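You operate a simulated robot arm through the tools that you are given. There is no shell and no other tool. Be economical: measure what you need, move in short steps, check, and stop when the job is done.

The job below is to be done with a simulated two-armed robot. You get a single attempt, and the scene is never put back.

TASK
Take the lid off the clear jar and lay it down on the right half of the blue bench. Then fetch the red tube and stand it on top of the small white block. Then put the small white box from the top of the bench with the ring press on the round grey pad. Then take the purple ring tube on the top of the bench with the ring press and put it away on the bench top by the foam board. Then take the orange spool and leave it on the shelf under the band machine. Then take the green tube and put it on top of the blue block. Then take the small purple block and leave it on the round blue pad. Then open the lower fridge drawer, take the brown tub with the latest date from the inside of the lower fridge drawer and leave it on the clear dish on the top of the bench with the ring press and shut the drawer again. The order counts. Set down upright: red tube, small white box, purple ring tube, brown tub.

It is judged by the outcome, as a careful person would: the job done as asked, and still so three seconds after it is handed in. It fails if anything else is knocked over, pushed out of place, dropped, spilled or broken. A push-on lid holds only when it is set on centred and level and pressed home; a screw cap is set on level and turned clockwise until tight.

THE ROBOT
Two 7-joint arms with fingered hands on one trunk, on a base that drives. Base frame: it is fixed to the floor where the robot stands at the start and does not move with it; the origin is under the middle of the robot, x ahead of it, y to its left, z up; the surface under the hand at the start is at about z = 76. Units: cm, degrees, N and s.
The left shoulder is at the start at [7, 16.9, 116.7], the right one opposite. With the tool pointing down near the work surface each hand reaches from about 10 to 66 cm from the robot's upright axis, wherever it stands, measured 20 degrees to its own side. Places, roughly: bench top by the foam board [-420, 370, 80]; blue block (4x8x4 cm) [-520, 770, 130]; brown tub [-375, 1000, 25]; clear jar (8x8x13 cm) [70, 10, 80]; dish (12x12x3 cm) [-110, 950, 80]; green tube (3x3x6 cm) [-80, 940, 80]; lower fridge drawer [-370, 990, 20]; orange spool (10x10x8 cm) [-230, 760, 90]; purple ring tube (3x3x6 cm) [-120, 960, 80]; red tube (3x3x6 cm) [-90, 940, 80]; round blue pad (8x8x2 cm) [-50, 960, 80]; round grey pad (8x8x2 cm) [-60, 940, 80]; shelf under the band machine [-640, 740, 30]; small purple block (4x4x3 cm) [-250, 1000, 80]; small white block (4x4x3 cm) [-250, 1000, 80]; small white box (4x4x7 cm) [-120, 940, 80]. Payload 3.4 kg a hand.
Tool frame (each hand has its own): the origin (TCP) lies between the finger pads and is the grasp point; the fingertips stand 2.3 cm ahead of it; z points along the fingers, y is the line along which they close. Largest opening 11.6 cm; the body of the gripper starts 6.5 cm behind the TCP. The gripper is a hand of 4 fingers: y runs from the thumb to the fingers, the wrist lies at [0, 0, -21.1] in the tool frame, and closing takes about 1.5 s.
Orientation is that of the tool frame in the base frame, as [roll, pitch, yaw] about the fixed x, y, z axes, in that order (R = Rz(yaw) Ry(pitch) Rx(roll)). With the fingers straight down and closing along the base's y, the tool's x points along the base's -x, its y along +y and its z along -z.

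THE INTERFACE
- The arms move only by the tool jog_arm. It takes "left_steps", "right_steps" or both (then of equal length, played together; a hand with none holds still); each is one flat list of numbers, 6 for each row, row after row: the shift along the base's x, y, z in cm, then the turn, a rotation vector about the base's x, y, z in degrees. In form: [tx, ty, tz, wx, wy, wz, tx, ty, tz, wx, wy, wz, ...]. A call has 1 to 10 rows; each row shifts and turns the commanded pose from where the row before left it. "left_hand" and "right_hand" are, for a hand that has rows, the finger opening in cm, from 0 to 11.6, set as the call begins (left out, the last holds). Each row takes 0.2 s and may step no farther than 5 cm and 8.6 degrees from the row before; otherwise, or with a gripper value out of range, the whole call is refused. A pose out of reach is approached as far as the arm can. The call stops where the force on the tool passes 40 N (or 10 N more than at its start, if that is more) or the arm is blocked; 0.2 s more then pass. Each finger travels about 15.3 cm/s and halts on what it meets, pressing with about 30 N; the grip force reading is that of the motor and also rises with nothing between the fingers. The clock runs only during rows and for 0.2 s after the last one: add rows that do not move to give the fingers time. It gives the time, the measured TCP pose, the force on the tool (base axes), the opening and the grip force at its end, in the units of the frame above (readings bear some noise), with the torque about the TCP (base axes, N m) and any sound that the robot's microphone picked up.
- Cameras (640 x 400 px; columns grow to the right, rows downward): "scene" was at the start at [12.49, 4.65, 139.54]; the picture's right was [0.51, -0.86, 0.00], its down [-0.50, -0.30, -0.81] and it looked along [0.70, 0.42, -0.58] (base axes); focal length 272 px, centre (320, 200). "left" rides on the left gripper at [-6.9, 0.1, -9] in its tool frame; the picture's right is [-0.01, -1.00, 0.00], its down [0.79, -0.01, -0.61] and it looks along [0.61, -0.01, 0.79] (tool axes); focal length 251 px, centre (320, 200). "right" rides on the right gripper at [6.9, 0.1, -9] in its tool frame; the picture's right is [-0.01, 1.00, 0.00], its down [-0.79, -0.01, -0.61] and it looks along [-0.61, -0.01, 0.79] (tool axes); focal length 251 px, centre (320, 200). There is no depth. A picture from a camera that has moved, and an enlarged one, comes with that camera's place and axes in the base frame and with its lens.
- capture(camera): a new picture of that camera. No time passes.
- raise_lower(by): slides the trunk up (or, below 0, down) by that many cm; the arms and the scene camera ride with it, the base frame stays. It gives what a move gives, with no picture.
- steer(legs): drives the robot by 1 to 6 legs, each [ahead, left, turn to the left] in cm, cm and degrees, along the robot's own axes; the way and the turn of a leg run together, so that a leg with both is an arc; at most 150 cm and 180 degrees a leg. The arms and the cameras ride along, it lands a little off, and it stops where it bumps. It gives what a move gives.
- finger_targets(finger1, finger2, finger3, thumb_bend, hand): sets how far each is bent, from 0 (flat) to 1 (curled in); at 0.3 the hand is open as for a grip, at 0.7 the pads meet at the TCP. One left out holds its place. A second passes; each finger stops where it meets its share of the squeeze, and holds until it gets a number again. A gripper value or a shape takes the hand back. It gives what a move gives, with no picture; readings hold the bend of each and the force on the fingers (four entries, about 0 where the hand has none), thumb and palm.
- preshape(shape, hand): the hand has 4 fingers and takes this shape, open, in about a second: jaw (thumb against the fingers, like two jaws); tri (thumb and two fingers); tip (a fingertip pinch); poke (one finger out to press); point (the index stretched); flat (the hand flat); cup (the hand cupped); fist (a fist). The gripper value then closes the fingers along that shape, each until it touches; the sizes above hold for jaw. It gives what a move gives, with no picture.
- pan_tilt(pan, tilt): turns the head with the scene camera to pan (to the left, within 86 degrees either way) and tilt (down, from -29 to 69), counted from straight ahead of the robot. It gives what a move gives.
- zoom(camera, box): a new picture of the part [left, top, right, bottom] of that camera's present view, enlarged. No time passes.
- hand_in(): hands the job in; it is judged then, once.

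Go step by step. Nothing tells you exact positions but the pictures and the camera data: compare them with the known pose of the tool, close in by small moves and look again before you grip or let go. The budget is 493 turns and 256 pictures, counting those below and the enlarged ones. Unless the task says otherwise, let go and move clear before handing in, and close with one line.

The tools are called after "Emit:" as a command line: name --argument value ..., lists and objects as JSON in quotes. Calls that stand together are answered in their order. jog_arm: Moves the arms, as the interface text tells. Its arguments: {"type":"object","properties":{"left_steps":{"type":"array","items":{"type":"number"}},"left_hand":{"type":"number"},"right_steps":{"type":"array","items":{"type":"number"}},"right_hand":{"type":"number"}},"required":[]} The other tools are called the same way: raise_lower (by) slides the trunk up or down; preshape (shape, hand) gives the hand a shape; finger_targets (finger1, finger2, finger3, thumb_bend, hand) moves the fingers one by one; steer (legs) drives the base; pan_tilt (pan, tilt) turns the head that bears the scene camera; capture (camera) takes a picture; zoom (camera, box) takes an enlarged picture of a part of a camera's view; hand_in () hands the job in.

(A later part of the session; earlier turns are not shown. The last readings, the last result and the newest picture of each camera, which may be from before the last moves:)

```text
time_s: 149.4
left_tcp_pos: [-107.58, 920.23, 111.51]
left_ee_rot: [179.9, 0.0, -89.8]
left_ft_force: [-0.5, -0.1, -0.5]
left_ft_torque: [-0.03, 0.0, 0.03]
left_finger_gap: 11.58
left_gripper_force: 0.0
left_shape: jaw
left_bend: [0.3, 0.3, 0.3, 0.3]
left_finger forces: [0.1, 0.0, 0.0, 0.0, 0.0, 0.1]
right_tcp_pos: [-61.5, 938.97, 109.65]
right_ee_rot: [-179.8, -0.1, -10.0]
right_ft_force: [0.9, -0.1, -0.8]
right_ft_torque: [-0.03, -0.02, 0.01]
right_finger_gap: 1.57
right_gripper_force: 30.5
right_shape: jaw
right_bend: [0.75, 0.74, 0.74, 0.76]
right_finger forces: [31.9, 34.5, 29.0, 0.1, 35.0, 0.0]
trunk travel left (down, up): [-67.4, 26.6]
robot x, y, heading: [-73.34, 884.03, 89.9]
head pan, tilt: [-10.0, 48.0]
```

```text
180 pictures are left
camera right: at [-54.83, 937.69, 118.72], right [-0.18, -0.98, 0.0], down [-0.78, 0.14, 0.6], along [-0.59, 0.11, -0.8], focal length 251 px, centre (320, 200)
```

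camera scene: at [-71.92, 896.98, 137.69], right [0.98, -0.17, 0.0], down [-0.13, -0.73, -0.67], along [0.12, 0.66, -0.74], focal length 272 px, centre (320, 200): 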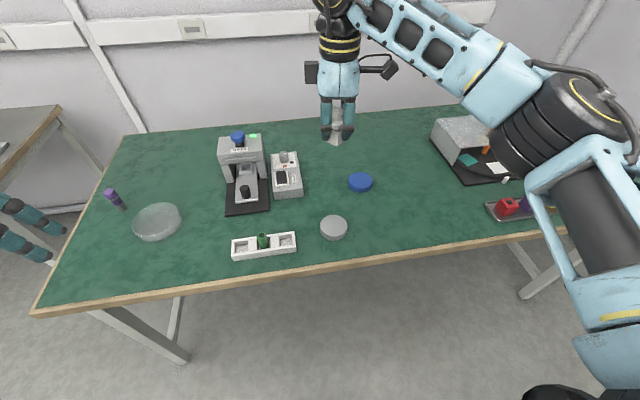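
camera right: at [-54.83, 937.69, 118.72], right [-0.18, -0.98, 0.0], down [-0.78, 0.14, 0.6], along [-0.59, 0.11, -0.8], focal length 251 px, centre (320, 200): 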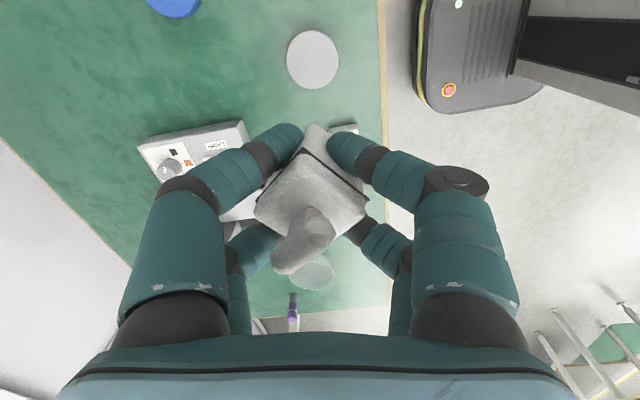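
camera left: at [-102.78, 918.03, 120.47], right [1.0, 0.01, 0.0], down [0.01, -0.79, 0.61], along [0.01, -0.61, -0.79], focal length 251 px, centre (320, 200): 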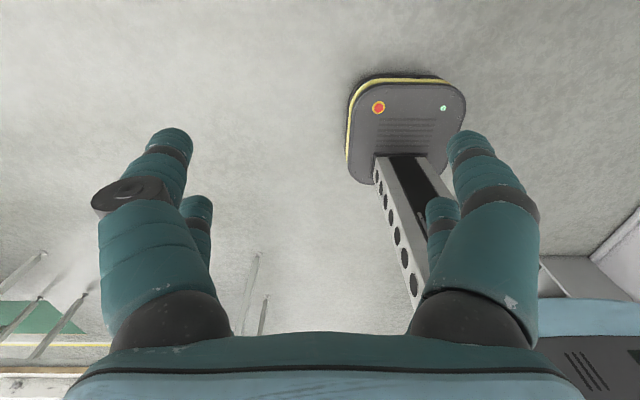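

Emit:
jog_arm --right_steps '[1.2, 1.0, -4, 0, 0, 0, 0, 0, -5, 0, 0, 0, 0, 0, -5, 0, 0, 0, 0, 0, -5, 0, 0, 0, 0, 0, -4, 0, 0, 0]'

Emit:
zoom --camera "scene" --box '[290, 150, 390, 250]'

Emit:
capture --camera "right"

```text
time_s: 150.6
left_tcp_pos: [-107.49, 920.27, 111.55]
left_ee_rot: [-180.0, 0.0, -90.0]
left_ft_force: [-0.1, 1.1, 0.6]
left_ft_torque: [0.02, 0.01, -0.01]
left_finger_gap: 11.58
left_gripper_force: 0.0
left_shape: jaw
left_bend: [0.3, 0.3, 0.3, 0.3]
left_finger forces: [0.1, 0.1, 0.1, 0.1, 0.0, 0.0]
right_tcp_pos: [-60.31, 940.22, 86.65]
right_ee_rot: [-179.8, -0.1, -10.1]
right_ft_force: [0.2, -0.4, -0.2]
right_ft_torque: [-0.03, 0.03, 0.02]
right_finger_gap: 1.51
right_gripper_force: 29.9
right_shape: jaw
right_bend: [0.75, 0.74, 0.74, 0.76]
right_finger forces: [34.2, 35.9, 30.8, 0.0, 35.8, 0.0]
trunk travel left (down, up): [-67.4, 26.6]
robot x, y, heading: [-73.5, 884.1, 89.8]
head pan, tilt: [-10.0, 48.0]
```

```text
4.00 times, centred on (340, 200) of scene
camera zoom: at [-71.94, 897.01, 137.69], right [0.98, -0.17, 0.0], down [-0.13, -0.73, -0.67], along [0.12, 0.66, -0.74], focal length 1086 px, centre (240, 200)
```

zoom: 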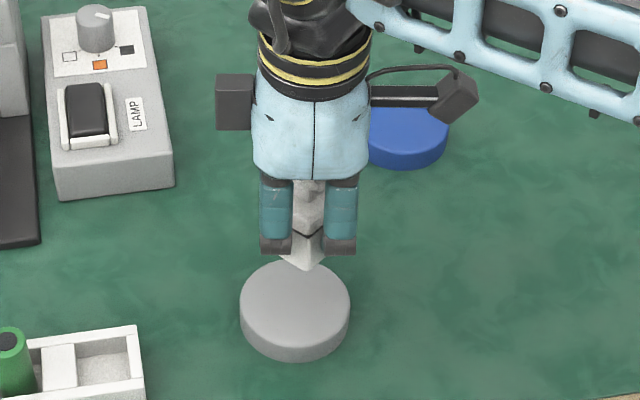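

```text
178 pictures are left
camera right: at [-53.59, 938.76, 95.65], right [-0.18, -0.98, 0.0], down [-0.78, 0.14, 0.61], along [-0.59, 0.11, -0.8], focal length 251 px, centre (320, 200)
```

right: 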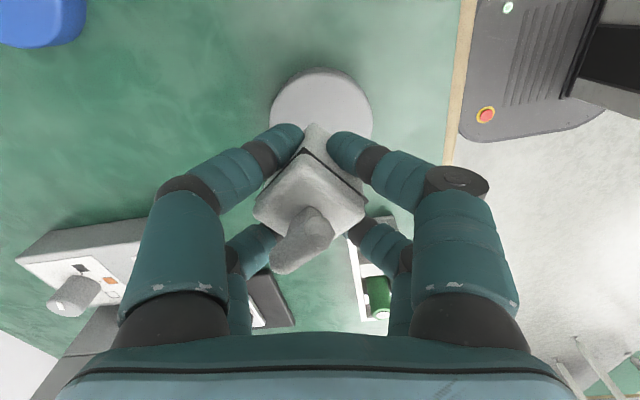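

Over the pad nearly centred. I lower to contact.

Emit:
jog_arm --right_steps '[-0.4, 0, -3, 0, 0, 0, 0, 0, -1, 0, 0, 0, 0, 0, -0.3, 0, 0, 0, 0, 0, -0.3, 0, 0, 0, 0, 0, -0.3, 0, 0, 0]'

Emit:
zoom --camera "scene" --box '[290, 170, 370, 250]'

```text
time_s: 151.8
left_tcp_pos: [-107.55, 920.25, 111.58]
left_ee_rot: [179.9, -0.1, -89.9]
left_ft_force: [-0.3, 0.4, 0.6]
left_ft_torque: [-0.02, 0.02, -0.03]
left_finger_gap: 11.59
left_gripper_force: 0.1
left_shape: jaw
left_bend: [0.3, 0.3, 0.3, 0.3]
left_finger forces: [0.0, 0.1, 0.1, 0.0, 0.1, 0.0]
right_tcp_pos: [-60.6, 939.94, 81.8]
right_ee_rot: [-179.8, -0.2, -10.1]
right_ft_force: [0.9, -0.2, -0.5]
right_ft_torque: [-0.01, 0.03, 0.02]
right_finger_gap: 1.47
right_gripper_force: 29.9
right_shape: jaw
right_bend: [0.75, 0.74, 0.74, 0.76]
right_finger forces: [34.5, 36.3, 31.1, 0.0, 35.9, 0.0]
trunk travel left (down, up): [-67.4, 26.6]
robot x, y, heading: [-73.26, 884.07, 90.1]
head pan, tilt: [-10.0, 48.0]
```

```text
5.00 times, centred on (330, 210) of scene
camera zoom: at [-71.93, 896.94, 137.7], right [0.98, -0.17, 0.0], down [-0.13, -0.73, -0.67], along [0.12, 0.66, -0.74], focal length 1358 px, centre (270, 150)
```

zoom: 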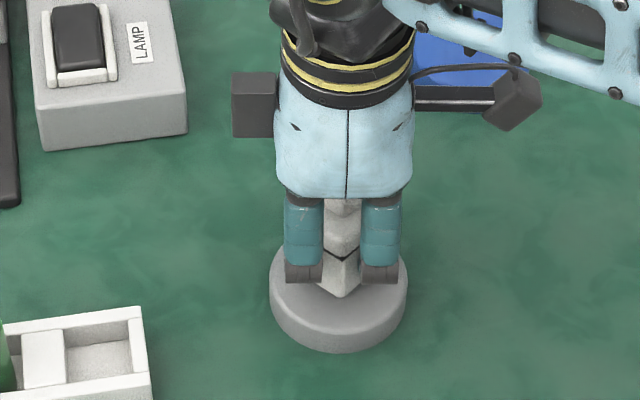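

Emit:
jog_arm --right_steps '[-0.2, -0.5, 0, 0, 0, 0, 0, 0, -0.25, 0, 0, 0, 0, 0, -0.25, 0, 0, 0, 0, 0, -0.25, 0, 0, 0]'

```text
time_s: 152.8
left_tcp_pos: [-107.76, 920.06, 111.67]
left_ee_rot: [-179.9, 0.1, -90.0]
left_ft_force: [0.6, 0.7, 0.1]
left_ft_torque: [0.0, 0.0, 0.0]
left_finger_gap: 11.6
left_gripper_force: 0.0
left_shape: jaw
left_bend: [0.3, 0.3, 0.3, 0.3]
left_finger forces: [0.1, 0.1, 0.0, 0.0, 0.1, 0.1]
right_tcp_pos: [-60.97, 939.42, 81.28]
right_ee_rot: [-179.6, -0.1, -10.1]
right_ft_force: [0.5, 0.6, 11.0]
right_ft_torque: [0.32, -0.08, 0.0]
right_finger_gap: 1.48
right_gripper_force: 30.7
right_shape: jaw
right_bend: [0.75, 0.74, 0.74, 0.76]
right_finger forces: [35.3, 37.2, 31.1, 0.1, 36.3, 0.2]
trunk travel left (down, up): [-67.4, 26.6]
robot x, y, heading: [-73.2, 883.72, 89.8]
head pan, tilt: [-10.0, 48.0]
```

Contact. Release and rise.

Emit:
jog_arm --right_steps '[0, 0, 0.1, 0, 0, 0, 0, 0, 0, 0, 0, 0, 0, 0, 0, 0, 0, 0]' --right_hand 6

Emit:
jog_arm --right_steps '[0, 0, 0, 0, 0, 0, 0, 0, 0, 0, 0, 0, 0, 0, 2, 0, 0, 0, 0, 0, 4, 0, 0, 0, 0, 0, 5, 0, 0, 0, 0, 0, 5, 0, 0, 0, 0, 0, 5, 0, 0, 0, 0, 0, 5, 0, 0, 0]' --right_hand 8.5

Emit:
zoom --camera "scene" --box '[290, 170, 370, 250]'

```text
time_s: 153.6
left_tcp_pos: [-107.55, 920.19, 111.5]
left_ee_rot: [-179.9, 0.0, -89.8]
left_ft_force: [0.5, -0.4, -0.8]
left_ft_torque: [-0.01, -0.01, -0.04]
left_finger_gap: 11.57
left_gripper_force: 0.0
left_shape: jaw
left_bend: [0.3, 0.3, 0.3, 0.3]
left_finger forces: [0.1, 0.1, 0.0, 0.1, 0.1, 0.0]
right_tcp_pos: [-60.88, 939.44, 81.2]
right_ee_rot: [-179.8, -0.2, -10.1]
right_ft_force: [1.5, -1.1, -0.1]
right_ft_torque: [0.03, -0.02, -0.01]
right_finger_gap: 5.91
right_gripper_force: 0.0
right_shape: jaw
right_bend: [0.72, 0.72, 0.72, 0.75]
right_finger forces: [0.1, 0.0, 0.0, 0.1, 0.1, 0.0]
trunk travel left (down, up): [-67.4, 26.6]
robot x, y, heading: [-73.24, 884.28, 89.9]
head pan, tilt: [-10.0, 48.0]
```

```text
time_s: 155.4
left_tcp_pos: [-107.53, 920.21, 111.57]
left_ee_rot: [179.9, 0.0, -89.9]
left_ft_force: [-0.5, 0.0, -0.4]
left_ft_torque: [0.01, 0.0, 0.04]
left_finger_gap: 11.6
left_gripper_force: 0.1
left_shape: jaw
left_bend: [0.3, 0.3, 0.3, 0.3]
left_finger forces: [0.0, 0.0, 0.1, 0.1, 0.1, 0.0]
right_tcp_pos: [-60.96, 939.33, 107.27]
right_ee_rot: [-179.8, -0.3, -10.1]
right_ft_force: [-0.3, -0.2, 0.1]
right_ft_torque: [0.01, -0.02, -0.05]
right_finger_gap: 8.49
right_gripper_force: 0.1
right_shape: jaw
right_bend: [0.64, 0.64, 0.64, 0.64]
right_finger forces: [0.0, 0.1, 0.1, 0.1, 0.0, 0.0]
trunk travel left (down, up): [-67.4, 26.6]
robot x, y, heading: [-73.11, 884.0, 90.2]
head pan, tilt: [-10.0, 48.0]
```

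```text
5.00 times, centred on (330, 210) of scene
camera zoom: at [-72.01, 896.86, 137.7], right [0.98, -0.17, 0.0], down [-0.13, -0.73, -0.67], along [0.12, 0.66, -0.74], focal length 1358 px, centre (270, 150)
```

zoom: 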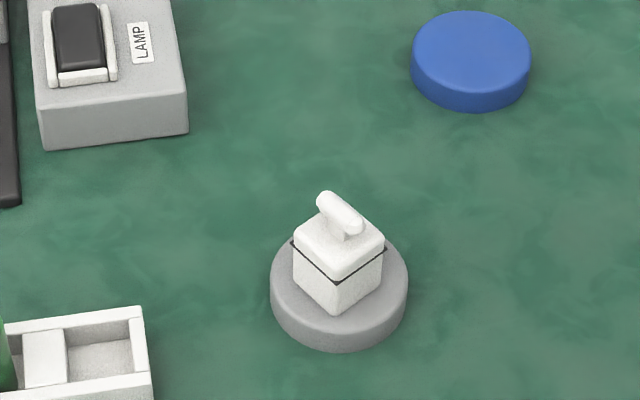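

The white box stands on the grey pad. Next: the purple ring tube at about (−120.1, 958.3, top 83). I drive to about (−138, 896).

Emit:
steer --legs '[[-20, 0, 0], [0, 65, 0], [32, 0, 0]]'

Emit:
jog_arm --right_steps '[0, 1, 0, 0, 0, 5, 0, 1, 0, 0, 0, 5]' --right_hand 6

Emit:
capture --camera "right"

Emit:
zoom --camera "scene" --box '[280, 100, 440, 200]'

```text
time_s: 161.9
left_tcp_pos: [-172.56, 932.1, 111.47]
left_ee_rot: [-179.9, -0.1, -89.9]
left_ft_force: [0.1, 0.2, 0.2]
left_ft_torque: [-0.01, -0.04, 0.02]
left_finger_gap: 11.59
left_gripper_force: 0.1
left_shape: jaw
left_bend: [0.3, 0.3, 0.3, 0.3]
left_finger forces: [0.0, 0.0, 0.0, 0.0, 0.0, 0.0]
right_tcp_pos: [-126.0, 951.23, 107.23]
right_ee_rot: [-179.7, -0.1, -10.1]
right_ft_force: [-0.4, 0.2, 0.4]
right_ft_torque: [0.02, -0.01, 0.01]
right_finger_gap: 8.47
right_gripper_force: 0.0
right_shape: jaw
right_bend: [0.64, 0.64, 0.64, 0.64]
right_finger forces: [0.0, 0.0, 0.0, 0.0, 0.0, 0.1]
trunk travel left (down, up): [-67.4, 26.6]
robot x, y, heading: [-138.61, 895.53, 90.1]
head pan, tilt: [-10.0, 48.0]
```

```text
time_s: 162.5
left_tcp_pos: [-172.55, 932.01, 111.52]
left_ee_rot: [179.9, 0.0, -89.9]
left_ft_force: [0.1, 0.8, -0.4]
left_ft_torque: [-0.01, 0.03, 0.01]
left_finger_gap: 11.61
left_gripper_force: 0.0
left_shape: jaw
left_bend: [0.3, 0.3, 0.3, 0.3]
left_finger forces: [0.1, 0.0, 0.0, 0.0, 0.1, 0.0]
right_tcp_pos: [-125.94, 953.26, 107.16]
right_ee_rot: [-179.7, -0.1, -0.1]
right_ft_force: [0.3, -0.3, 0.4]
right_ft_torque: [-0.03, -0.01, 0.01]
right_finger_gap: 6.08
right_gripper_force: 0.0
right_shape: jaw
right_bend: [0.72, 0.72, 0.72, 0.75]
right_finger forces: [0.0, 0.0, 0.1, 0.0, 0.0, 0.0]
trunk travel left (down, up): [-67.4, 26.6]
robot x, y, heading: [-138.58, 895.69, 90.0]
head pan, tilt: [-10.0, 48.0]
```

```text
175 pictures are left
camera right: at [-119.2, 953.17, 116.23], right [-0.01, -1.0, 0.0], down [-0.8, 0.01, 0.6], along [-0.6, 0.01, -0.8], focal length 251 px, centre (320, 200)
```

right: 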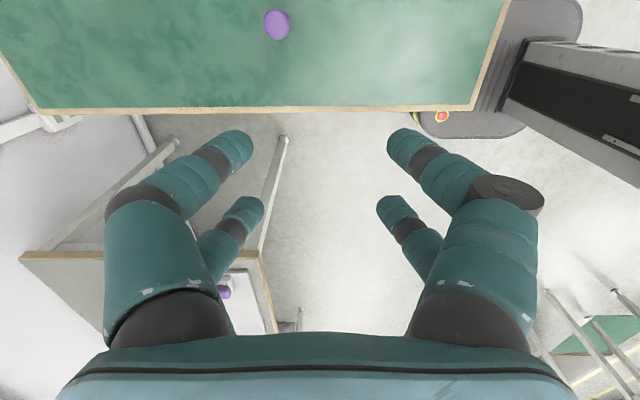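

```text
4.00 times, centred on (360, 150) of scene
camera zoom: at [-137.01, 908.81, 137.69], right [0.98, -0.17, 0.0], down [-0.13, -0.73, -0.67], along [0.12, 0.66, -0.74], focal length 1086 px, centre (160, 400)
```

zoom: 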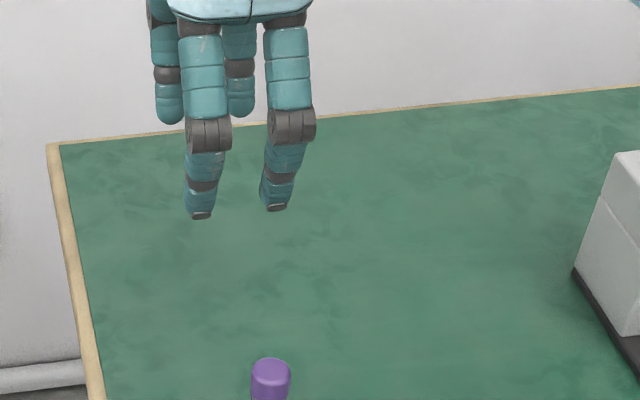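

Emit:
jog_arm --right_steps '[2, 2.45, 0, 0, 0, 0, 2, 2.5, 0, 0, 0, 0, 0, 0, -5, 0, 0, 0, 0, 0, -5, 0, 0, 0, 0, 0, -5, 0, 0, 0, 0, 0, 0, 0, 0, 0]' --right_hand 6.5

Emit:
capture --camera "right"

Emit:
zoom --camera "scene" --box '[300, 130, 400, 220]'

```text
time_s: 163.9
left_tcp_pos: [-172.54, 931.99, 111.59]
left_ee_rot: [179.9, 0.0, -89.9]
left_ft_force: [-0.2, 0.7, -0.5]
left_ft_torque: [-0.03, 0.02, 0.0]
left_finger_gap: 11.59
left_gripper_force: 0.1
left_shape: jaw
left_bend: [0.3, 0.3, 0.3, 0.3]
left_finger forces: [0.0, 0.0, 0.1, 0.1, 0.0, 0.1]
right_tcp_pos: [-121.94, 958.15, 92.03]
right_ee_rot: [-179.7, -0.1, -0.1]
right_ft_force: [0.9, -0.1, 0.8]
right_ft_torque: [-0.01, -0.02, 0.02]
right_finger_gap: 6.43
right_gripper_force: 0.0
right_shape: jaw
right_bend: [0.72, 0.72, 0.72, 0.74]
right_finger forces: [0.1, 0.1, 0.1, 0.0, 0.0, 0.0]
trunk travel left (down, up): [-67.4, 26.6]
robot x, y, heading: [-138.32, 896.01, 90.0]
head pan, tilt: [-10.0, 48.0]
```

```text
173 pictures are left
camera right: at [-115.15, 958.08, 101.16], right [-0.01, -1.0, 0.0], down [-0.8, 0.01, 0.6], along [-0.6, 0.01, -0.8], focal length 251 px, centre (320, 200)
```

right: 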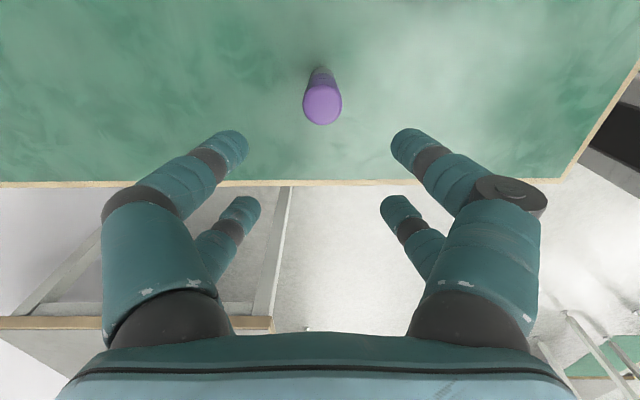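

```text
4.44 times, centred on (350, 175) of scene
camera zoom: at [-136.96, 908.73, 137.7], right [0.98, -0.17, 0.0], down [-0.13, -0.73, -0.67], along [0.12, 0.66, -0.74], focal length 1207 px, centre (187, 311)
```

zoom: 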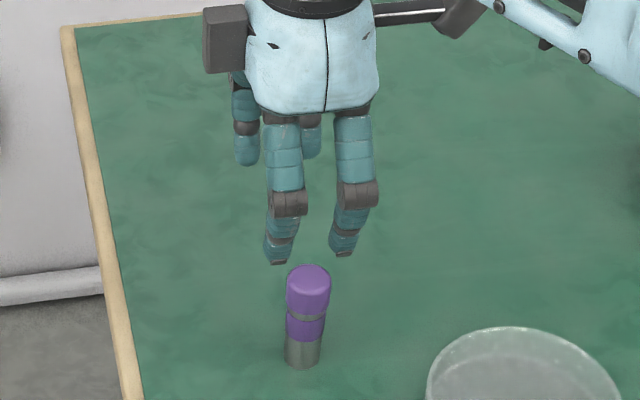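

Emit:
jog_arm --right_steps '[-0.25, 0, -4, 0, 0, 0, 0, 0, -4, 0, 0, 0, 0, 0, -3.3, 0, 0, 0]'

Emit:
capture --camera "right"

Emit:
jog_arm --right_steps '[0, 0, 0, 0, 0, 0, 0, 0, 0, 0, 0, 0, 0, 0, 0, 0, 0, 0, 0, 0, 0, 0, 0, 0, 0, 0, 0, 0, 0, 0]' --right_hand 1.2

Emit:
capture --camera "right"

```text
time_s: 164.7
left_tcp_pos: [-172.57, 932.12, 111.49]
left_ee_rot: [179.9, 0.0, -89.9]
left_ft_force: [0.0, -0.1, 0.6]
left_ft_torque: [-0.02, -0.01, -0.04]
left_finger_gap: 11.6
left_gripper_force: 0.1
left_shape: jaw
left_bend: [0.3, 0.3, 0.3, 0.3]
left_finger forces: [0.1, 0.0, 0.0, 0.1, 0.1, 0.0]
right_tcp_pos: [-122.18, 958.31, 80.9]
right_ee_rot: [-179.8, -0.2, -0.1]
right_ft_force: [-0.3, 0.0, -0.1]
right_ft_torque: [0.02, -0.02, 0.0]
right_finger_gap: 6.48
right_gripper_force: 0.0
right_shape: jaw
right_bend: [0.72, 0.72, 0.72, 0.74]
right_finger forces: [0.1, 0.0, 0.1, 0.1, 0.0, 0.0]
trunk travel left (down, up): [-67.4, 26.6]
robot x, y, heading: [-138.44, 896.06, 89.6]
head pan, tilt: [-10.0, 48.0]
```

```text
171 pictures are left
camera right: at [-115.44, 958.15, 89.89], right [-0.01, -1.0, 0.0], down [-0.8, 0.01, 0.6], along [-0.6, 0.01, -0.8], focal length 251 px, centre (320, 200)
```

right: 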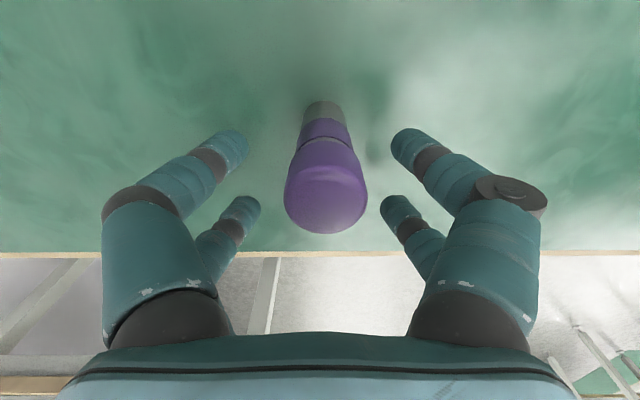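

```text
time_s: 165.9
left_tcp_pos: [-172.52, 932.1, 111.48]
left_ee_rot: [179.9, 0.1, -89.9]
left_ft_force: [0.8, 0.0, -1.0]
left_ft_torque: [-0.04, 0.01, -0.03]
left_finger_gap: 11.56
left_gripper_force: 0.1
left_shape: jaw
left_bend: [0.3, 0.3, 0.3, 0.3]
left_finger forces: [0.0, 0.0, 0.0, 0.0, 0.0, 0.1]
right_tcp_pos: [-122.16, 958.32, 80.92]
right_ee_rot: [-179.8, -0.1, -0.1]
right_ft_force: [0.1, 0.2, -1.1]
right_ft_torque: [0.0, -0.01, 0.0]
right_finger_gap: 0.75
right_gripper_force: 30.1
right_shape: jaw
right_bend: [0.73, 0.61, 0.61, 0.76]
right_finger forces: [26.6, 0.0, 0.0, 0.0, 26.7, 0.0]
trunk travel left (down, up): [-67.4, 26.6]
robot x, y, heading: [-138.66, 895.74, 90.1]
head pan, tilt: [-10.0, 48.0]
```

```text
170 pictures are left
camera right: at [-115.4, 958.14, 89.92], right [-0.01, -1.0, 0.0], down [-0.8, 0.01, 0.6], along [-0.6, 0.01, -0.8], focal length 251 px, centre (320, 200)
```

right: 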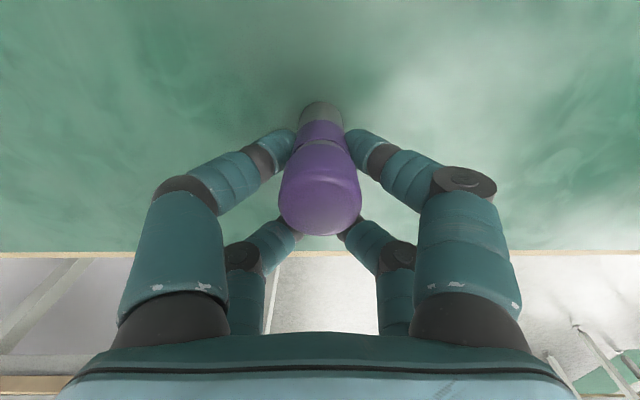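

Firm pinch. I lift and back off, then look for the way to (−420, 370).

Emit:
jog_arm --right_steps '[0, 0, 1, 0, 0, 0, 0, 0, 3, 0, 0, 0, 0, 0, 5, 0, 0, 0, 0, 0, 5, 0, 0, 0, 0, 0, 5, 0, 0, 0, 0, -3, 3, 0, 0, 0, 0, -4, 2, 0, 0, 0]'

Emit:
steer --legs '[[-40, 0, 0]]'

Emit:
capture --camera "right"

Emit:
pan_tilt --pan 85 --tilt 15

Emit:
capture --camera "scene"

```text
time_s: 167.5
left_tcp_pos: [-172.47, 931.97, 111.46]
left_ee_rot: [179.9, 0.1, -89.8]
left_ft_force: [0.7, 0.5, -0.4]
left_ft_torque: [0.0, 0.03, 0.03]
left_finger_gap: 11.59
left_gripper_force: 0.1
left_shape: jaw
left_bend: [0.3, 0.3, 0.3, 0.3]
left_finger forces: [0.1, 0.1, 0.0, 0.0, 0.1, 0.1]
right_tcp_pos: [-122.19, 951.19, 104.88]
right_ee_rot: [-179.7, -0.1, -0.1]
right_ft_force: [-0.3, -1.1, -0.4]
right_ft_torque: [0.03, 0.02, -0.03]
right_finger_gap: 0.74
right_gripper_force: 30.0
right_shape: jaw
right_bend: [0.73, 0.61, 0.61, 0.76]
right_finger forces: [26.7, 0.0, 0.0, 0.0, 26.7, 0.1]
trunk travel left (down, up): [-67.4, 26.6]
robot x, y, heading: [-138.16, 895.94, 90.0]
head pan, tilt: [-10.0, 48.0]
```

```text
time_s: 170.0
left_tcp_pos: [-172.5, 892.12, 111.45]
left_ee_rot: [180.0, 0.0, -89.9]
left_ft_force: [-0.5, 0.5, 0.1]
left_ft_torque: [0.01, 0.01, 0.0]
left_finger_gap: 11.59
left_gripper_force: 0.0
left_shape: jaw
left_bend: [0.3, 0.3, 0.3, 0.3]
left_finger forces: [0.0, 0.1, 0.0, 0.1, 0.0, 0.0]
right_tcp_pos: [-122.24, 911.46, 104.74]
right_ee_rot: [-179.7, -0.1, -0.1]
right_ft_force: [-0.8, -0.2, -1.0]
right_ft_torque: [-0.01, 0.0, -0.03]
right_finger_gap: 0.73
right_gripper_force: 29.9
right_shape: jaw
right_bend: [0.73, 0.61, 0.61, 0.76]
right_finger forces: [26.7, 0.1, 0.0, 0.0, 26.7, 0.1]
trunk travel left (down, up): [-67.4, 26.6]
robot x, y, heading: [-138.52, 855.92, 90.0]
head pan, tilt: [-10.0, 48.0]
```

```text
169 pictures are left
camera right: at [-115.47, 911.34, 113.83], right [-0.01, -1.0, 0.0], down [-0.8, 0.01, 0.6], along [-0.6, 0.01, -0.8], focal length 251 px, centre (320, 200)
```

right: 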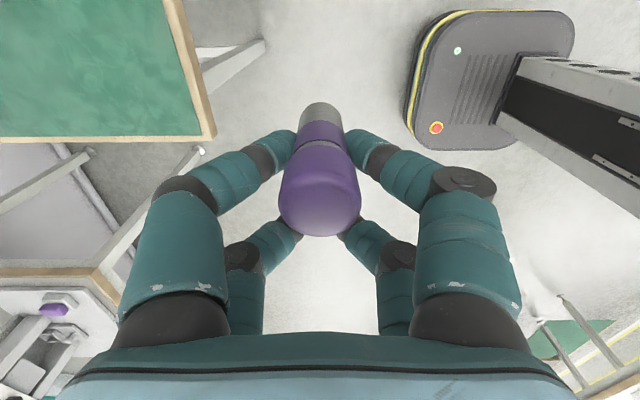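

```text
time_s: 171.7
left_tcp_pos: [-172.55, 892.04, 111.6]
left_ee_rot: [179.9, -0.1, -89.7]
left_ft_force: [-0.3, 0.4, 0.0]
left_ft_torque: [0.0, 0.0, -0.01]
left_finger_gap: 11.6
left_gripper_force: 0.1
left_shape: jaw
left_bend: [0.3, 0.3, 0.3, 0.3]
left_finger forces: [0.0, 0.0, 0.0, 0.0, 0.1, 0.1]
right_tcp_pos: [-122.24, 911.43, 104.79]
right_ee_rot: [-179.8, -0.1, 0.0]
right_ft_force: [0.4, -0.2, -0.6]
right_ft_torque: [-0.02, 0.0, 0.02]
right_finger_gap: 0.74
right_gripper_force: 30.2
right_shape: jaw
right_bend: [0.73, 0.61, 0.61, 0.76]
right_finger forces: [26.7, 0.1, 0.1, 0.0, 26.9, 0.0]
trunk travel left (down, up): [-67.4, 26.6]
robot x, y, heading: [-138.41, 856.02, 90.0]
head pan, tilt: [85.0, 15.0]
```

```text
168 pictures are left
camera scene: at [-147.6, 861.88, 142.8], right [0.09, 1.0, 0.0], down [0.26, -0.02, -0.97], along [-0.96, 0.08, -0.26], focal length 272 px, centre (320, 200)
```

scene: 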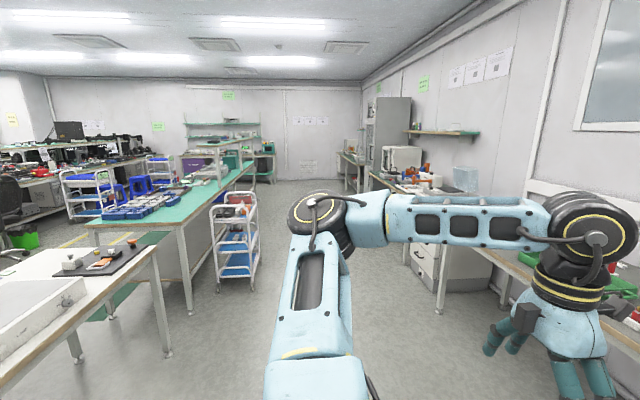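

I turn round in the corridor and go back south for a view of the area near (−420, 370).

Emit:
steer --legs '[[0, -65, 0], [0, 0, 180], [150, 0, 0], [130, 0, 0]]'

Emit:
pan_tilt --pan -65 --tilt 15

Emit:
capture --camera "scene"

```text
time_s: 195.9
left_tcp_pos: [-24.39, 541.56, 111.61]
left_ee_rot: [-180.0, 0.0, 93.0]
left_ft_force: [-0.1, 0.0, -0.3]
left_ft_torque: [0.02, -0.01, 0.01]
left_finger_gap: 11.57
left_gripper_force: 0.0
left_shape: jaw
left_bend: [0.3, 0.3, 0.3, 0.3]
left_finger forces: [0.0, 0.1, 0.0, 0.0, 0.0, 0.1]
right_tcp_pos: [-73.54, 519.8, 104.83]
right_ee_rot: [-179.8, -0.2, -177.1]
right_ft_force: [-0.1, -0.3, -1.3]
right_ft_torque: [0.01, -0.04, 0.03]
right_finger_gap: 0.73
right_gripper_force: 30.0
right_shape: jaw
right_bend: [0.73, 0.61, 0.61, 0.76]
right_finger forces: [26.2, 0.0, 0.0, 0.0, 26.3, 0.1]
trunk travel left (down, up): [-67.4, 26.6]
robot x, y, heading: [-60.27, 575.63, -87.2]
head pan, tilt: [85.0, 15.0]
```

```text
time_s: 198.3
left_tcp_pos: [-24.34, 541.54, 111.44]
left_ee_rot: [179.9, -0.1, 93.1]
left_ft_force: [-0.3, 0.4, -0.2]
left_ft_torque: [-0.04, 0.01, 0.0]
left_finger_gap: 11.58
left_gripper_force: 0.2
left_shape: jaw
left_bend: [0.3, 0.3, 0.3, 0.3]
left_finger forces: [0.0, 0.0, 0.0, 0.0, 0.1, 0.0]
right_tcp_pos: [-73.54, 519.68, 104.85]
right_ee_rot: [-179.9, -0.1, -177.2]
right_ft_force: [0.8, 0.1, -0.8]
right_ft_torque: [-0.05, -0.03, 0.0]
right_finger_gap: 0.72
right_gripper_force: 30.4
right_shape: jaw
right_bend: [0.73, 0.61, 0.61, 0.76]
right_finger forces: [26.2, 0.1, 0.0, 0.1, 26.2, 0.1]
trunk travel left (down, up): [-67.4, 26.6]
robot x, y, heading: [-60.29, 575.86, -87.2]
head pan, tilt: [-65.0, 15.0]
```

```text
167 pictures are left
camera scene: at [-68.46, 566.62, 142.8], right [-0.47, 0.88, 0.0], down [0.23, 0.12, -0.97], along [-0.85, -0.45, -0.26], focal length 272 px, centre (320, 200)
```

scene: 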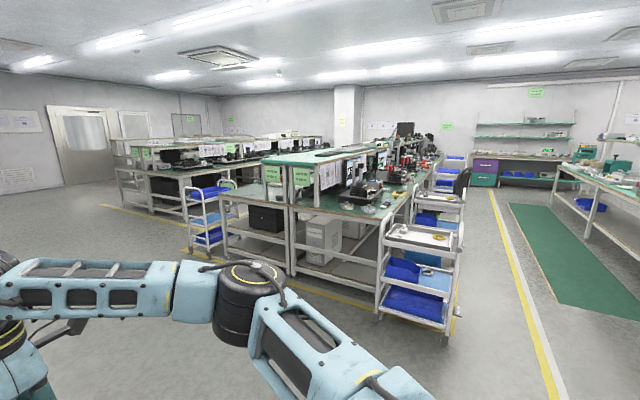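

Emit:
zoom --camera "scene" --box '[200, 120, 460, 270]'

```text
2.46 times, centred on (330, 195) of scene
camera zoom: at [-68.46, 566.62, 142.8], right [-0.47, 0.88, 0.0], down [0.23, 0.12, -0.97], along [-0.85, -0.45, -0.26], focal length 668 px, centre (295, 212)
```

zoom: 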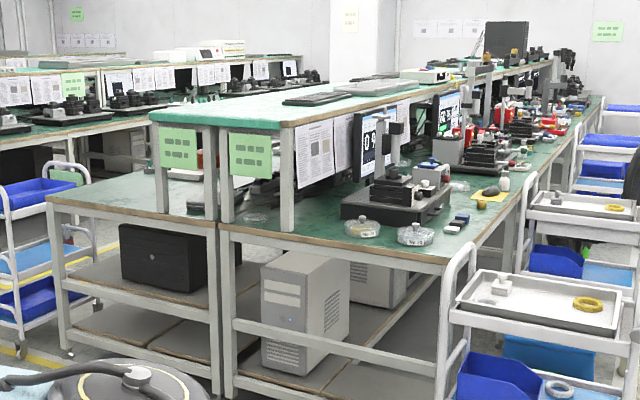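

The target bench is the double row (near end at x ≈ −255, y 352–521); (−420, 370) is on its south side. I drive south and look west along the south aisle.

Emit:
steer --legs '[[0, 0, -2.8], [145, 0, 0], [135, 0, 0], [0, 0, -90]]'

Emit:
pan_tilt --pan 0 --tilt 15

Emit:
capture --camera "scene"

```text
time_s: 216.1
left_tcp_pos: [-97.26, 261.64, 111.42]
left_ee_rot: [-180.0, -0.1, -0.4]
left_ft_force: [-0.8, -0.2, 1.2]
left_ft_torque: [0.02, 0.01, 0.02]
left_finger_gap: 11.59
left_gripper_force: 0.1
left_shape: jaw
left_bend: [0.3, 0.3, 0.3, 0.3]
left_finger forces: [0.0, 0.0, 0.0, 0.0, 0.1, 0.0]
right_tcp_pos: [-116.02, 312.18, 104.68]
right_ee_rot: [-179.8, -0.1, 89.3]
right_ft_force: [0.2, 0.0, -0.3]
right_ft_torque: [-0.01, 0.04, 0.01]
right_finger_gap: 0.69
right_gripper_force: 30.0
right_shape: jaw
right_bend: [0.73, 0.61, 0.61, 0.76]
right_finger forces: [26.0, 0.1, 0.0, 0.0, 26.1, 0.0]
trunk travel left (down, up): [-67.4, 26.6]
robot x, y, heading: [-60.96, 295.6, 179.6]
head pan, tilt: [-65.0, 15.0]
```

```text
time_s: 217.5
left_tcp_pos: [-97.29, 261.73, 111.52]
left_ee_rot: [180.0, 0.0, -0.4]
left_ft_force: [-0.5, 0.1, 0.3]
left_ft_torque: [0.02, 0.0, 0.0]
left_finger_gap: 11.59
left_gripper_force: 0.0
left_shape: jaw
left_bend: [0.3, 0.3, 0.3, 0.3]
left_finger forces: [0.0, 0.0, 0.1, 0.0, 0.1, 0.0]
right_tcp_pos: [-116.01, 312.17, 104.73]
right_ee_rot: [-179.8, -0.1, 89.4]
right_ft_force: [-0.2, -0.2, -0.1]
right_ft_torque: [-0.04, 0.01, -0.02]
right_finger_gap: 0.67
right_gripper_force: 29.6
right_shape: jaw
right_bend: [0.73, 0.61, 0.61, 0.76]
right_finger forces: [26.0, 0.1, 0.0, 0.0, 26.1, 0.1]
trunk travel left (down, up): [-67.4, 26.6]
robot x, y, heading: [-60.22, 295.62, 179.4]
head pan, tilt: [0.0, 15.0]
```

```text
165 pictures are left
camera scene: at [-75.19, 295.85, 142.8], right [0.01, 1.0, 0.0], down [0.26, 0.0, -0.97], along [-0.97, 0.01, -0.26], focal length 272 px, centre (320, 200)
```

scene: 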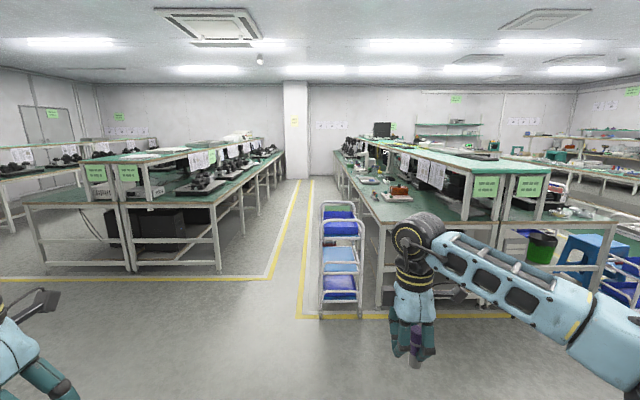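

Emit:
zoom --camera "scene" --box '[300, 130, 480, 250]'

```text
3.33 times, centred on (390, 190) of scene
camera zoom: at [-75.19, 295.85, 142.8], right [0.01, 1.0, 0.0], down [0.26, 0.0, -0.97], along [-0.97, 0.01, -0.26], focal length 905 px, centre (87, 233)
```

zoom: 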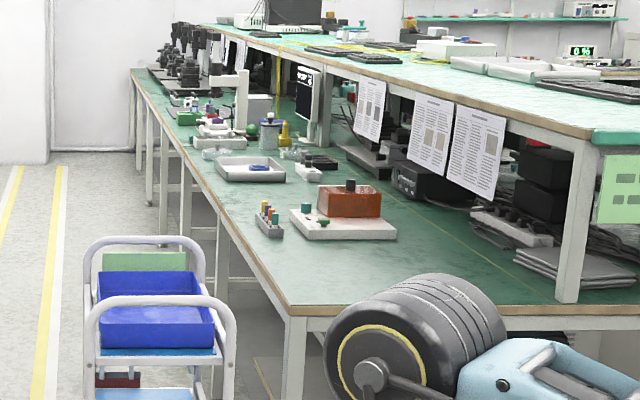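

South edge of the bench is at y ≈ 344; a trolley stands at (−270, 297–334). I drive west along y ≈ 250 and look closer.

Emit:
steer --legs '[[0, 46, 0], [150, 0, 0], [130, 0, 0]]'

Emit:
pan_tilt --pan -50 --tilt 25

Emit:
capture --camera "scene"

```text
time_s: 233.4
left_tcp_pos: [-378.69, 216.73, 111.58]
left_ee_rot: [179.9, 0.0, 0.5]
left_ft_force: [-0.2, -0.1, -0.1]
left_ft_torque: [0.0, -0.01, 0.02]
left_finger_gap: 11.6
left_gripper_force: 0.0
left_shape: jaw
left_bend: [0.3, 0.3, 0.3, 0.3]
left_finger forces: [0.0, 0.0, 0.1, 0.0, 0.0, 0.0]
right_tcp_pos: [-398.35, 266.99, 104.81]
right_ee_rot: [-179.7, 0.0, 90.3]
right_ft_force: [0.6, 0.9, -1.1]
right_ft_torque: [-0.02, 0.04, 0.01]
right_finger_gap: 0.69
right_gripper_force: 29.5
right_shape: jaw
right_bend: [0.73, 0.61, 0.61, 0.76]
right_finger forces: [26.1, 0.0, 0.0, 0.1, 26.0, 0.1]
trunk travel left (down, up): [-67.4, 26.6]
robot x, y, heading: [-342.38, 251.47, -179.4]
head pan, tilt: [0.0, 15.0]
```

```text
time_s: 234.6
left_tcp_pos: [-378.49, 216.77, 111.43]
left_ee_rot: [180.0, 0.0, 0.6]
left_ft_force: [-0.1, -0.2, -0.1]
left_ft_torque: [-0.02, 0.01, 0.02]
left_finger_gap: 11.61
left_gripper_force: 0.1
left_shape: jaw
left_bend: [0.3, 0.3, 0.3, 0.3]
left_finger forces: [0.1, 0.0, 0.0, 0.0, 0.0, 0.1]
right_tcp_pos: [-398.38, 266.85, 104.83]
right_ee_rot: [-179.8, -0.1, 90.3]
right_ft_force: [-0.3, -0.4, -0.4]
right_ft_torque: [-0.01, 0.03, 0.03]
right_finger_gap: 0.7
right_gripper_force: 30.1
right_shape: jaw
right_bend: [0.73, 0.61, 0.61, 0.76]
right_finger forces: [26.1, 0.1, 0.0, 0.0, 26.1, 0.1]
trunk travel left (down, up): [-67.4, 26.6]
robot x, y, heading: [-342.66, 251.35, -179.4]
head pan, tilt: [-50.0, 25.0]
```

```text
163 pictures are left
camera scene: at [-353.81, 258.4, 141.18], right [0.76, 0.65, 0.0], down [0.27, -0.32, -0.91], along [-0.59, 0.69, -0.42], focal length 272 px, centre (320, 200)
```

scene: 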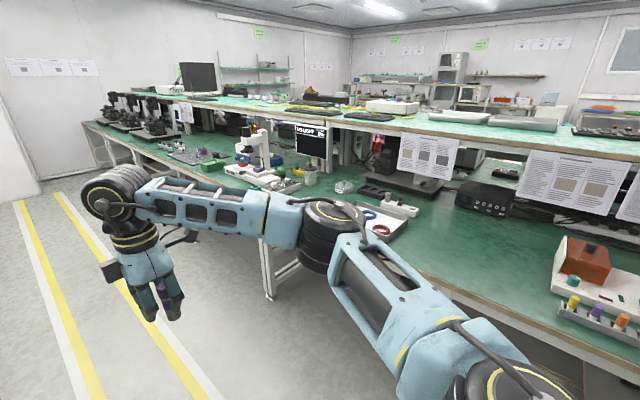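

Emit:
steer --legs '[[85, 0, 0], [0, 16, 0], [0, 0, -90.5]]'

Emit:
pan_tilt --pan 0 --tilt 25

Emit:
capture --camera "scene"

```text
time_s: 244.0
left_tcp_pos: [-461.65, 271.45, 111.58]
left_ee_rot: [179.9, 0.1, -90.4]
left_ft_force: [-0.8, -0.3, -0.1]
left_ft_torque: [-0.01, 0.01, 0.02]
left_finger_gap: 11.58
left_gripper_force: 0.1
left_shape: jaw
left_bend: [0.3, 0.3, 0.3, 0.3]
left_finger forces: [0.1, 0.0, 0.1, 0.0, 0.1, 0.0]
right_tcp_pos: [-411.13, 290.34, 104.8]
right_ee_rot: [-179.8, -0.1, -0.7]
right_ft_force: [-0.1, -0.3, -0.1]
right_ft_torque: [-0.01, 0.03, -0.02]
right_finger_gap: 0.68
right_gripper_force: 30.3
right_shape: jaw
right_bend: [0.73, 0.61, 0.61, 0.76]
right_finger forces: [25.8, 0.0, 0.0, 0.1, 26.0, 0.1]
trunk travel left (down, up): [-67.4, 26.6]
robot x, y, heading: [-427.71, 234.95, 89.8]
head pan, tilt: [-50.0, 25.0]
```

```text
time_s: 245.2
left_tcp_pos: [-461.54, 271.41, 111.54]
left_ee_rot: [179.9, 0.0, -90.3]
left_ft_force: [-0.4, -0.3, -0.3]
left_ft_torque: [0.05, 0.04, 0.01]
left_finger_gap: 11.58
left_gripper_force: 0.1
left_shape: jaw
left_bend: [0.3, 0.3, 0.3, 0.3]
left_finger forces: [0.0, 0.0, 0.1, 0.0, 0.0, 0.1]
right_tcp_pos: [-411.2, 290.38, 104.83]
right_ee_rot: [-179.8, -0.1, -0.7]
right_ft_force: [0.5, -0.3, -0.4]
right_ft_torque: [0.0, -0.01, 0.01]
right_finger_gap: 0.68
right_gripper_force: 29.9
right_shape: jaw
right_bend: [0.73, 0.61, 0.61, 0.76]
right_finger forces: [25.8, 0.1, 0.0, 0.1, 26.0, 0.0]
trunk travel left (down, up): [-67.4, 26.6]
robot x, y, heading: [-427.44, 235.09, 89.4]
head pan, tilt: [0.0, 25.0]
```

```text
162 pictures are left
camera scene: at [-427.58, 249.29, 141.17], right [1.0, -0.01, 0.0], down [0.0, -0.42, -0.91], along [0.01, 0.91, -0.42], focal length 272 px, centre (320, 200)
```

scene: 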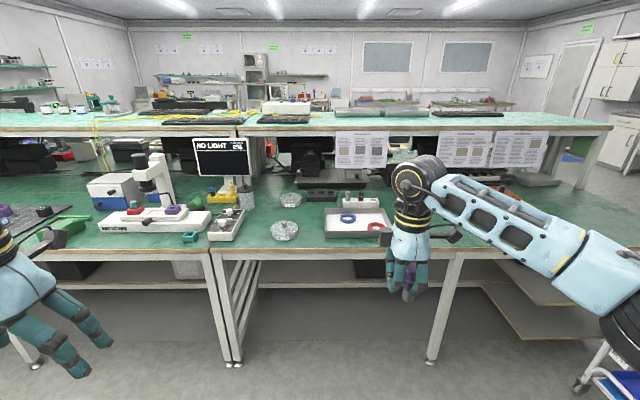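

Emit:
zoom --camera "scene" --box '[80, 130, 420, 270]'

Emit:
zoom --camera "scene" --box '[200, 150, 420, 260]'

```text
1.88 times, centred on (250, 200) of scene
camera zoom: at [-427.58, 249.29, 141.17], right [1.0, -0.01, 0.0], down [0.0, -0.42, -0.91], along [0.01, 0.91, -0.42], focal length 511 px, centre (452, 200)
```

zoom: 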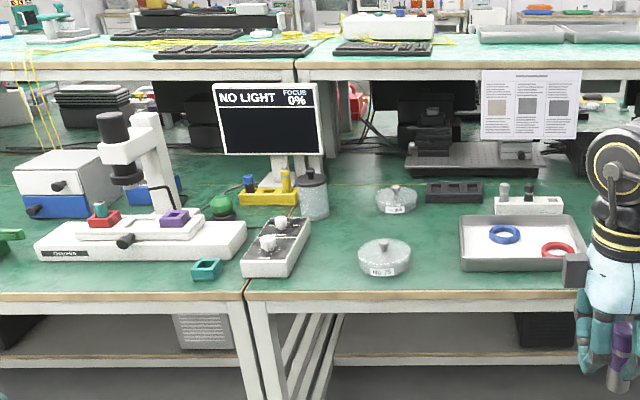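

```text
2.91 times, centred on (310, 205) of scene
camera zoom: at [-427.58, 249.29, 141.17], right [1.0, -0.01, 0.0], down [0.0, -0.42, -0.91], along [0.01, 0.91, -0.42], focal length 790 px, centre (349, 186)
```

zoom: 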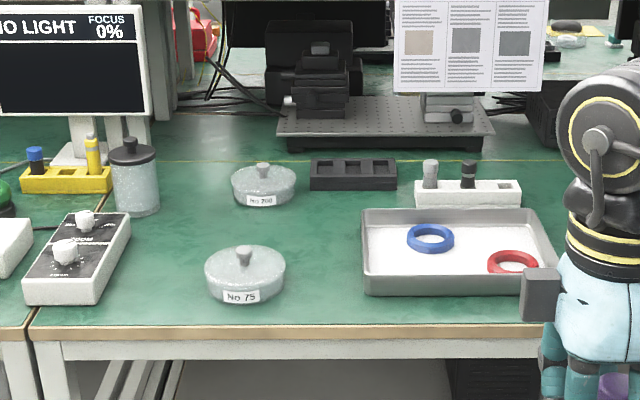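

I see dishes, a tray with rings and racks on the bench. A free spot lies at about (−431, 370), between the dishes and the tray. I draw the left hand back and up, then drive in.

Emit:
jog_arm --left_steps '[0, -4, 3, 0, 0, 0, 0, -4, 3, 0, 0, 0, 0, -4, 3, 0, 0, 0, 0, 0, 4, 0, 0, 0]'

Emit:
steer --legs '[[0, 18, 0.5], [50, 0, 0], [26, 0, 0]]'

Emit:
pan_tilt --pan 0 --tilt 48

Emit:
capture --camera "scene"

Emit:
capture --camera "right"

```text
time_s: 246.2
left_tcp_pos: [-461.41, 259.46, 124.47]
left_ee_rot: [179.9, -0.1, -90.4]
left_ft_force: [-0.8, 0.8, 0.0]
left_ft_torque: [0.0, 0.0, 0.0]
left_finger_gap: 11.56
left_gripper_force: 0.0
left_shape: jaw
left_bend: [0.3, 0.3, 0.3, 0.3]
left_finger forces: [0.0, 0.1, 0.0, 0.0, 0.0, 0.0]
right_tcp_pos: [-411.06, 290.28, 104.84]
right_ee_rot: [-179.8, -0.1, -0.6]
right_ft_force: [-0.2, 0.4, -0.3]
right_ft_torque: [-0.01, 0.0, -0.02]
right_finger_gap: 0.7
right_gripper_force: 30.2
right_shape: jaw
right_bend: [0.73, 0.61, 0.61, 0.76]
right_finger forces: [25.9, 0.0, 0.1, 0.0, 26.0, 0.0]
trunk travel left (down, up): [-67.4, 26.6]
robot x, y, heading: [-428.04, 234.87, 89.6]
head pan, tilt: [0.0, 25.0]
```

```text
time_s: 251.7
left_tcp_pos: [-480.22, 334.96, 124.45]
left_ee_rot: [179.8, 0.2, -89.6]
left_ft_force: [-0.2, -0.3, 0.4]
left_ft_torque: [0.01, 0.0, 0.0]
left_finger_gap: 11.57
left_gripper_force: 0.0
left_shape: jaw
left_bend: [0.3, 0.3, 0.3, 0.3]
left_finger forces: [0.0, 0.0, 0.0, 0.0, 0.0, 0.1]
right_tcp_pos: [-430.1, 366.4, 104.91]
right_ee_rot: [-179.7, -0.2, 0.0]
right_ft_force: [-0.1, 0.1, -1.8]
right_ft_torque: [0.01, -0.03, -0.01]
right_finger_gap: 0.67
right_gripper_force: 29.8
right_shape: jaw
right_bend: [0.73, 0.61, 0.61, 0.76]
right_finger forces: [25.9, 0.0, 0.0, 0.0, 26.1, 0.0]
trunk travel left (down, up): [-67.4, 26.6]
robot x, y, heading: [-445.72, 311.02, 90.1]
head pan, tilt: [0.0, 25.0]
```

```text
time_s: 252.6
left_tcp_pos: [-480.1, 335.07, 124.27]
left_ee_rot: [179.8, 0.0, -89.6]
left_ft_force: [-0.4, 0.5, 0.8]
left_ft_torque: [0.03, 0.04, 0.0]
left_finger_gap: 11.59
left_gripper_force: 0.1
left_shape: jaw
left_bend: [0.3, 0.3, 0.3, 0.3]
left_finger forces: [0.0, 0.0, 0.1, 0.0, 0.0, 0.1]
right_tcp_pos: [-430.13, 366.48, 104.85]
right_ee_rot: [-179.8, -0.1, 0.0]
right_ft_force: [-0.7, 0.5, -1.5]
right_ft_torque: [-0.01, 0.03, -0.04]
right_finger_gap: 0.67
right_gripper_force: 29.8
right_shape: jaw
right_bend: [0.73, 0.61, 0.61, 0.76]
right_finger forces: [25.9, 0.1, 0.0, 0.0, 26.0, 0.1]
trunk travel left (down, up): [-67.4, 26.6]
robot x, y, heading: [-445.75, 310.87, 90.2]
head pan, tilt: [0.0, 48.0]
```

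```text
159 pictures are left
camera scene: at [-446.01, 323.99, 137.7], right [1.0, 0.0, 0.0], down [0.0, -0.74, -0.67], along [0.0, 0.67, -0.74], focal length 272 px, centre (320, 200)
```

scene: 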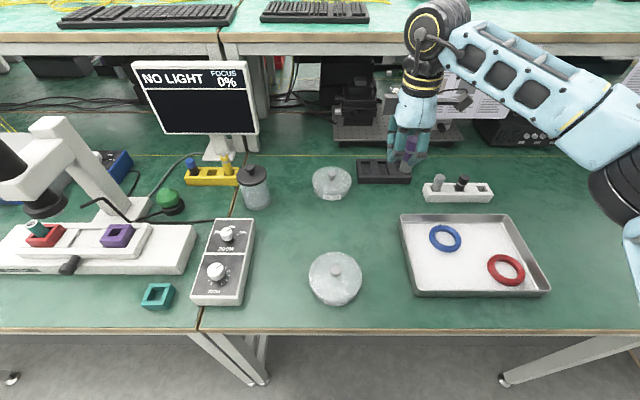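

```text
158 pictures are left
camera right: at [-423.24, 366.35, 113.86], right [-0.01, -1.0, 0.0], down [-0.8, 0.0, 0.6], along [-0.6, 0.01, -0.8], focal length 251 px, centre (320, 200)
```

right: 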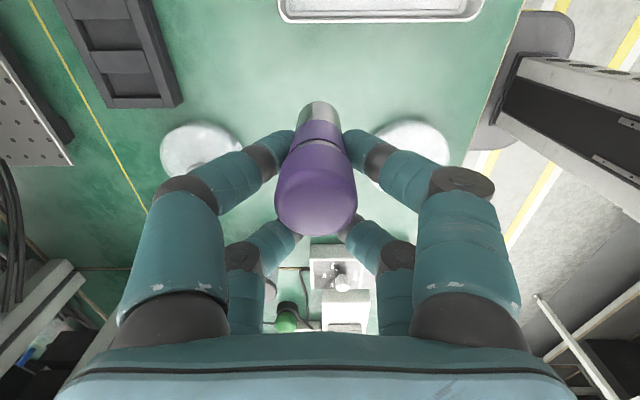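

The free spot at about (−431, 369) is clear on all sides. I lower the tube there.

Emit:
jog_arm --right_steps '[-1.4, 1.25, 0, 0, 0, 0, -1.4, 1.25, 0, 0, 0, 0, 0, 0, -5, 0, 0, 0, 0, 0, -5, 0, 0, 0, 0, 0, -5, 0, 0, 0, 0, 0, -5, 0, 0, 0, 0, 0, -2, 0, 0, 0, 0, 0, 0, 0, 0, 0]'

Emit:
zoom --camera "scene" --box '[310, 160, 430, 290]'

Emit:
capture --camera "right"

```text
time_s: 254.4
left_tcp_pos: [-480.15, 335.09, 124.38]
left_ee_rot: [179.9, 0.1, -89.8]
left_ft_force: [0.3, -0.9, 0.1]
left_ft_torque: [0.0, 0.0, -0.02]
left_finger_gap: 11.58
left_gripper_force: 0.0
left_shape: jaw
left_bend: [0.3, 0.3, 0.3, 0.3]
left_finger forces: [0.1, 0.0, 0.0, 0.0, 0.0, 0.0]
right_tcp_pos: [-432.62, 369.12, 82.83]
right_ee_rot: [-179.7, 0.0, 0.1]
right_ft_force: [-0.1, -0.7, -0.1]
right_ft_torque: [0.0, 0.0, 0.01]
right_finger_gap: 0.65
right_gripper_force: 29.6
right_shape: jaw
right_bend: [0.73, 0.61, 0.61, 0.76]
right_finger forces: [26.0, 0.0, 0.1, 0.1, 26.1, 0.1]
trunk travel left (down, up): [-67.4, 26.6]
robot x, y, heading: [-445.76, 311.19, 90.2]
head pan, tilt: [0.0, 48.0]
```

```text
3.08 times, centred on (370, 225) of scene
camera zoom: at [-446.01, 323.98, 137.7], right [1.0, 0.0, 0.0], down [0.0, -0.74, -0.67], along [0.0, 0.67, -0.74], focal length 835 px, centre (166, 123)
```

zoom: 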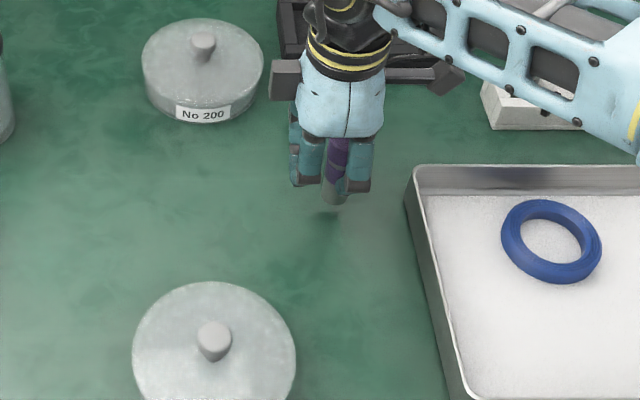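

```text
156 pictures are left
camera right: at [-425.99, 368.87, 91.83], right [-0.01, -1.0, 0.0], down [-0.8, 0.0, 0.6], along [-0.6, 0.01, -0.8], focal length 251 px, centre (320, 200)
```

right: 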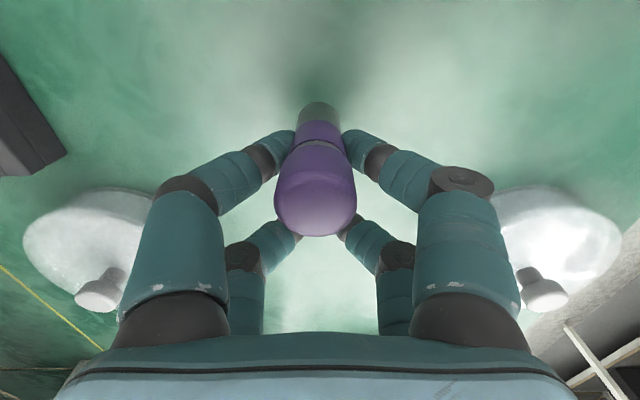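

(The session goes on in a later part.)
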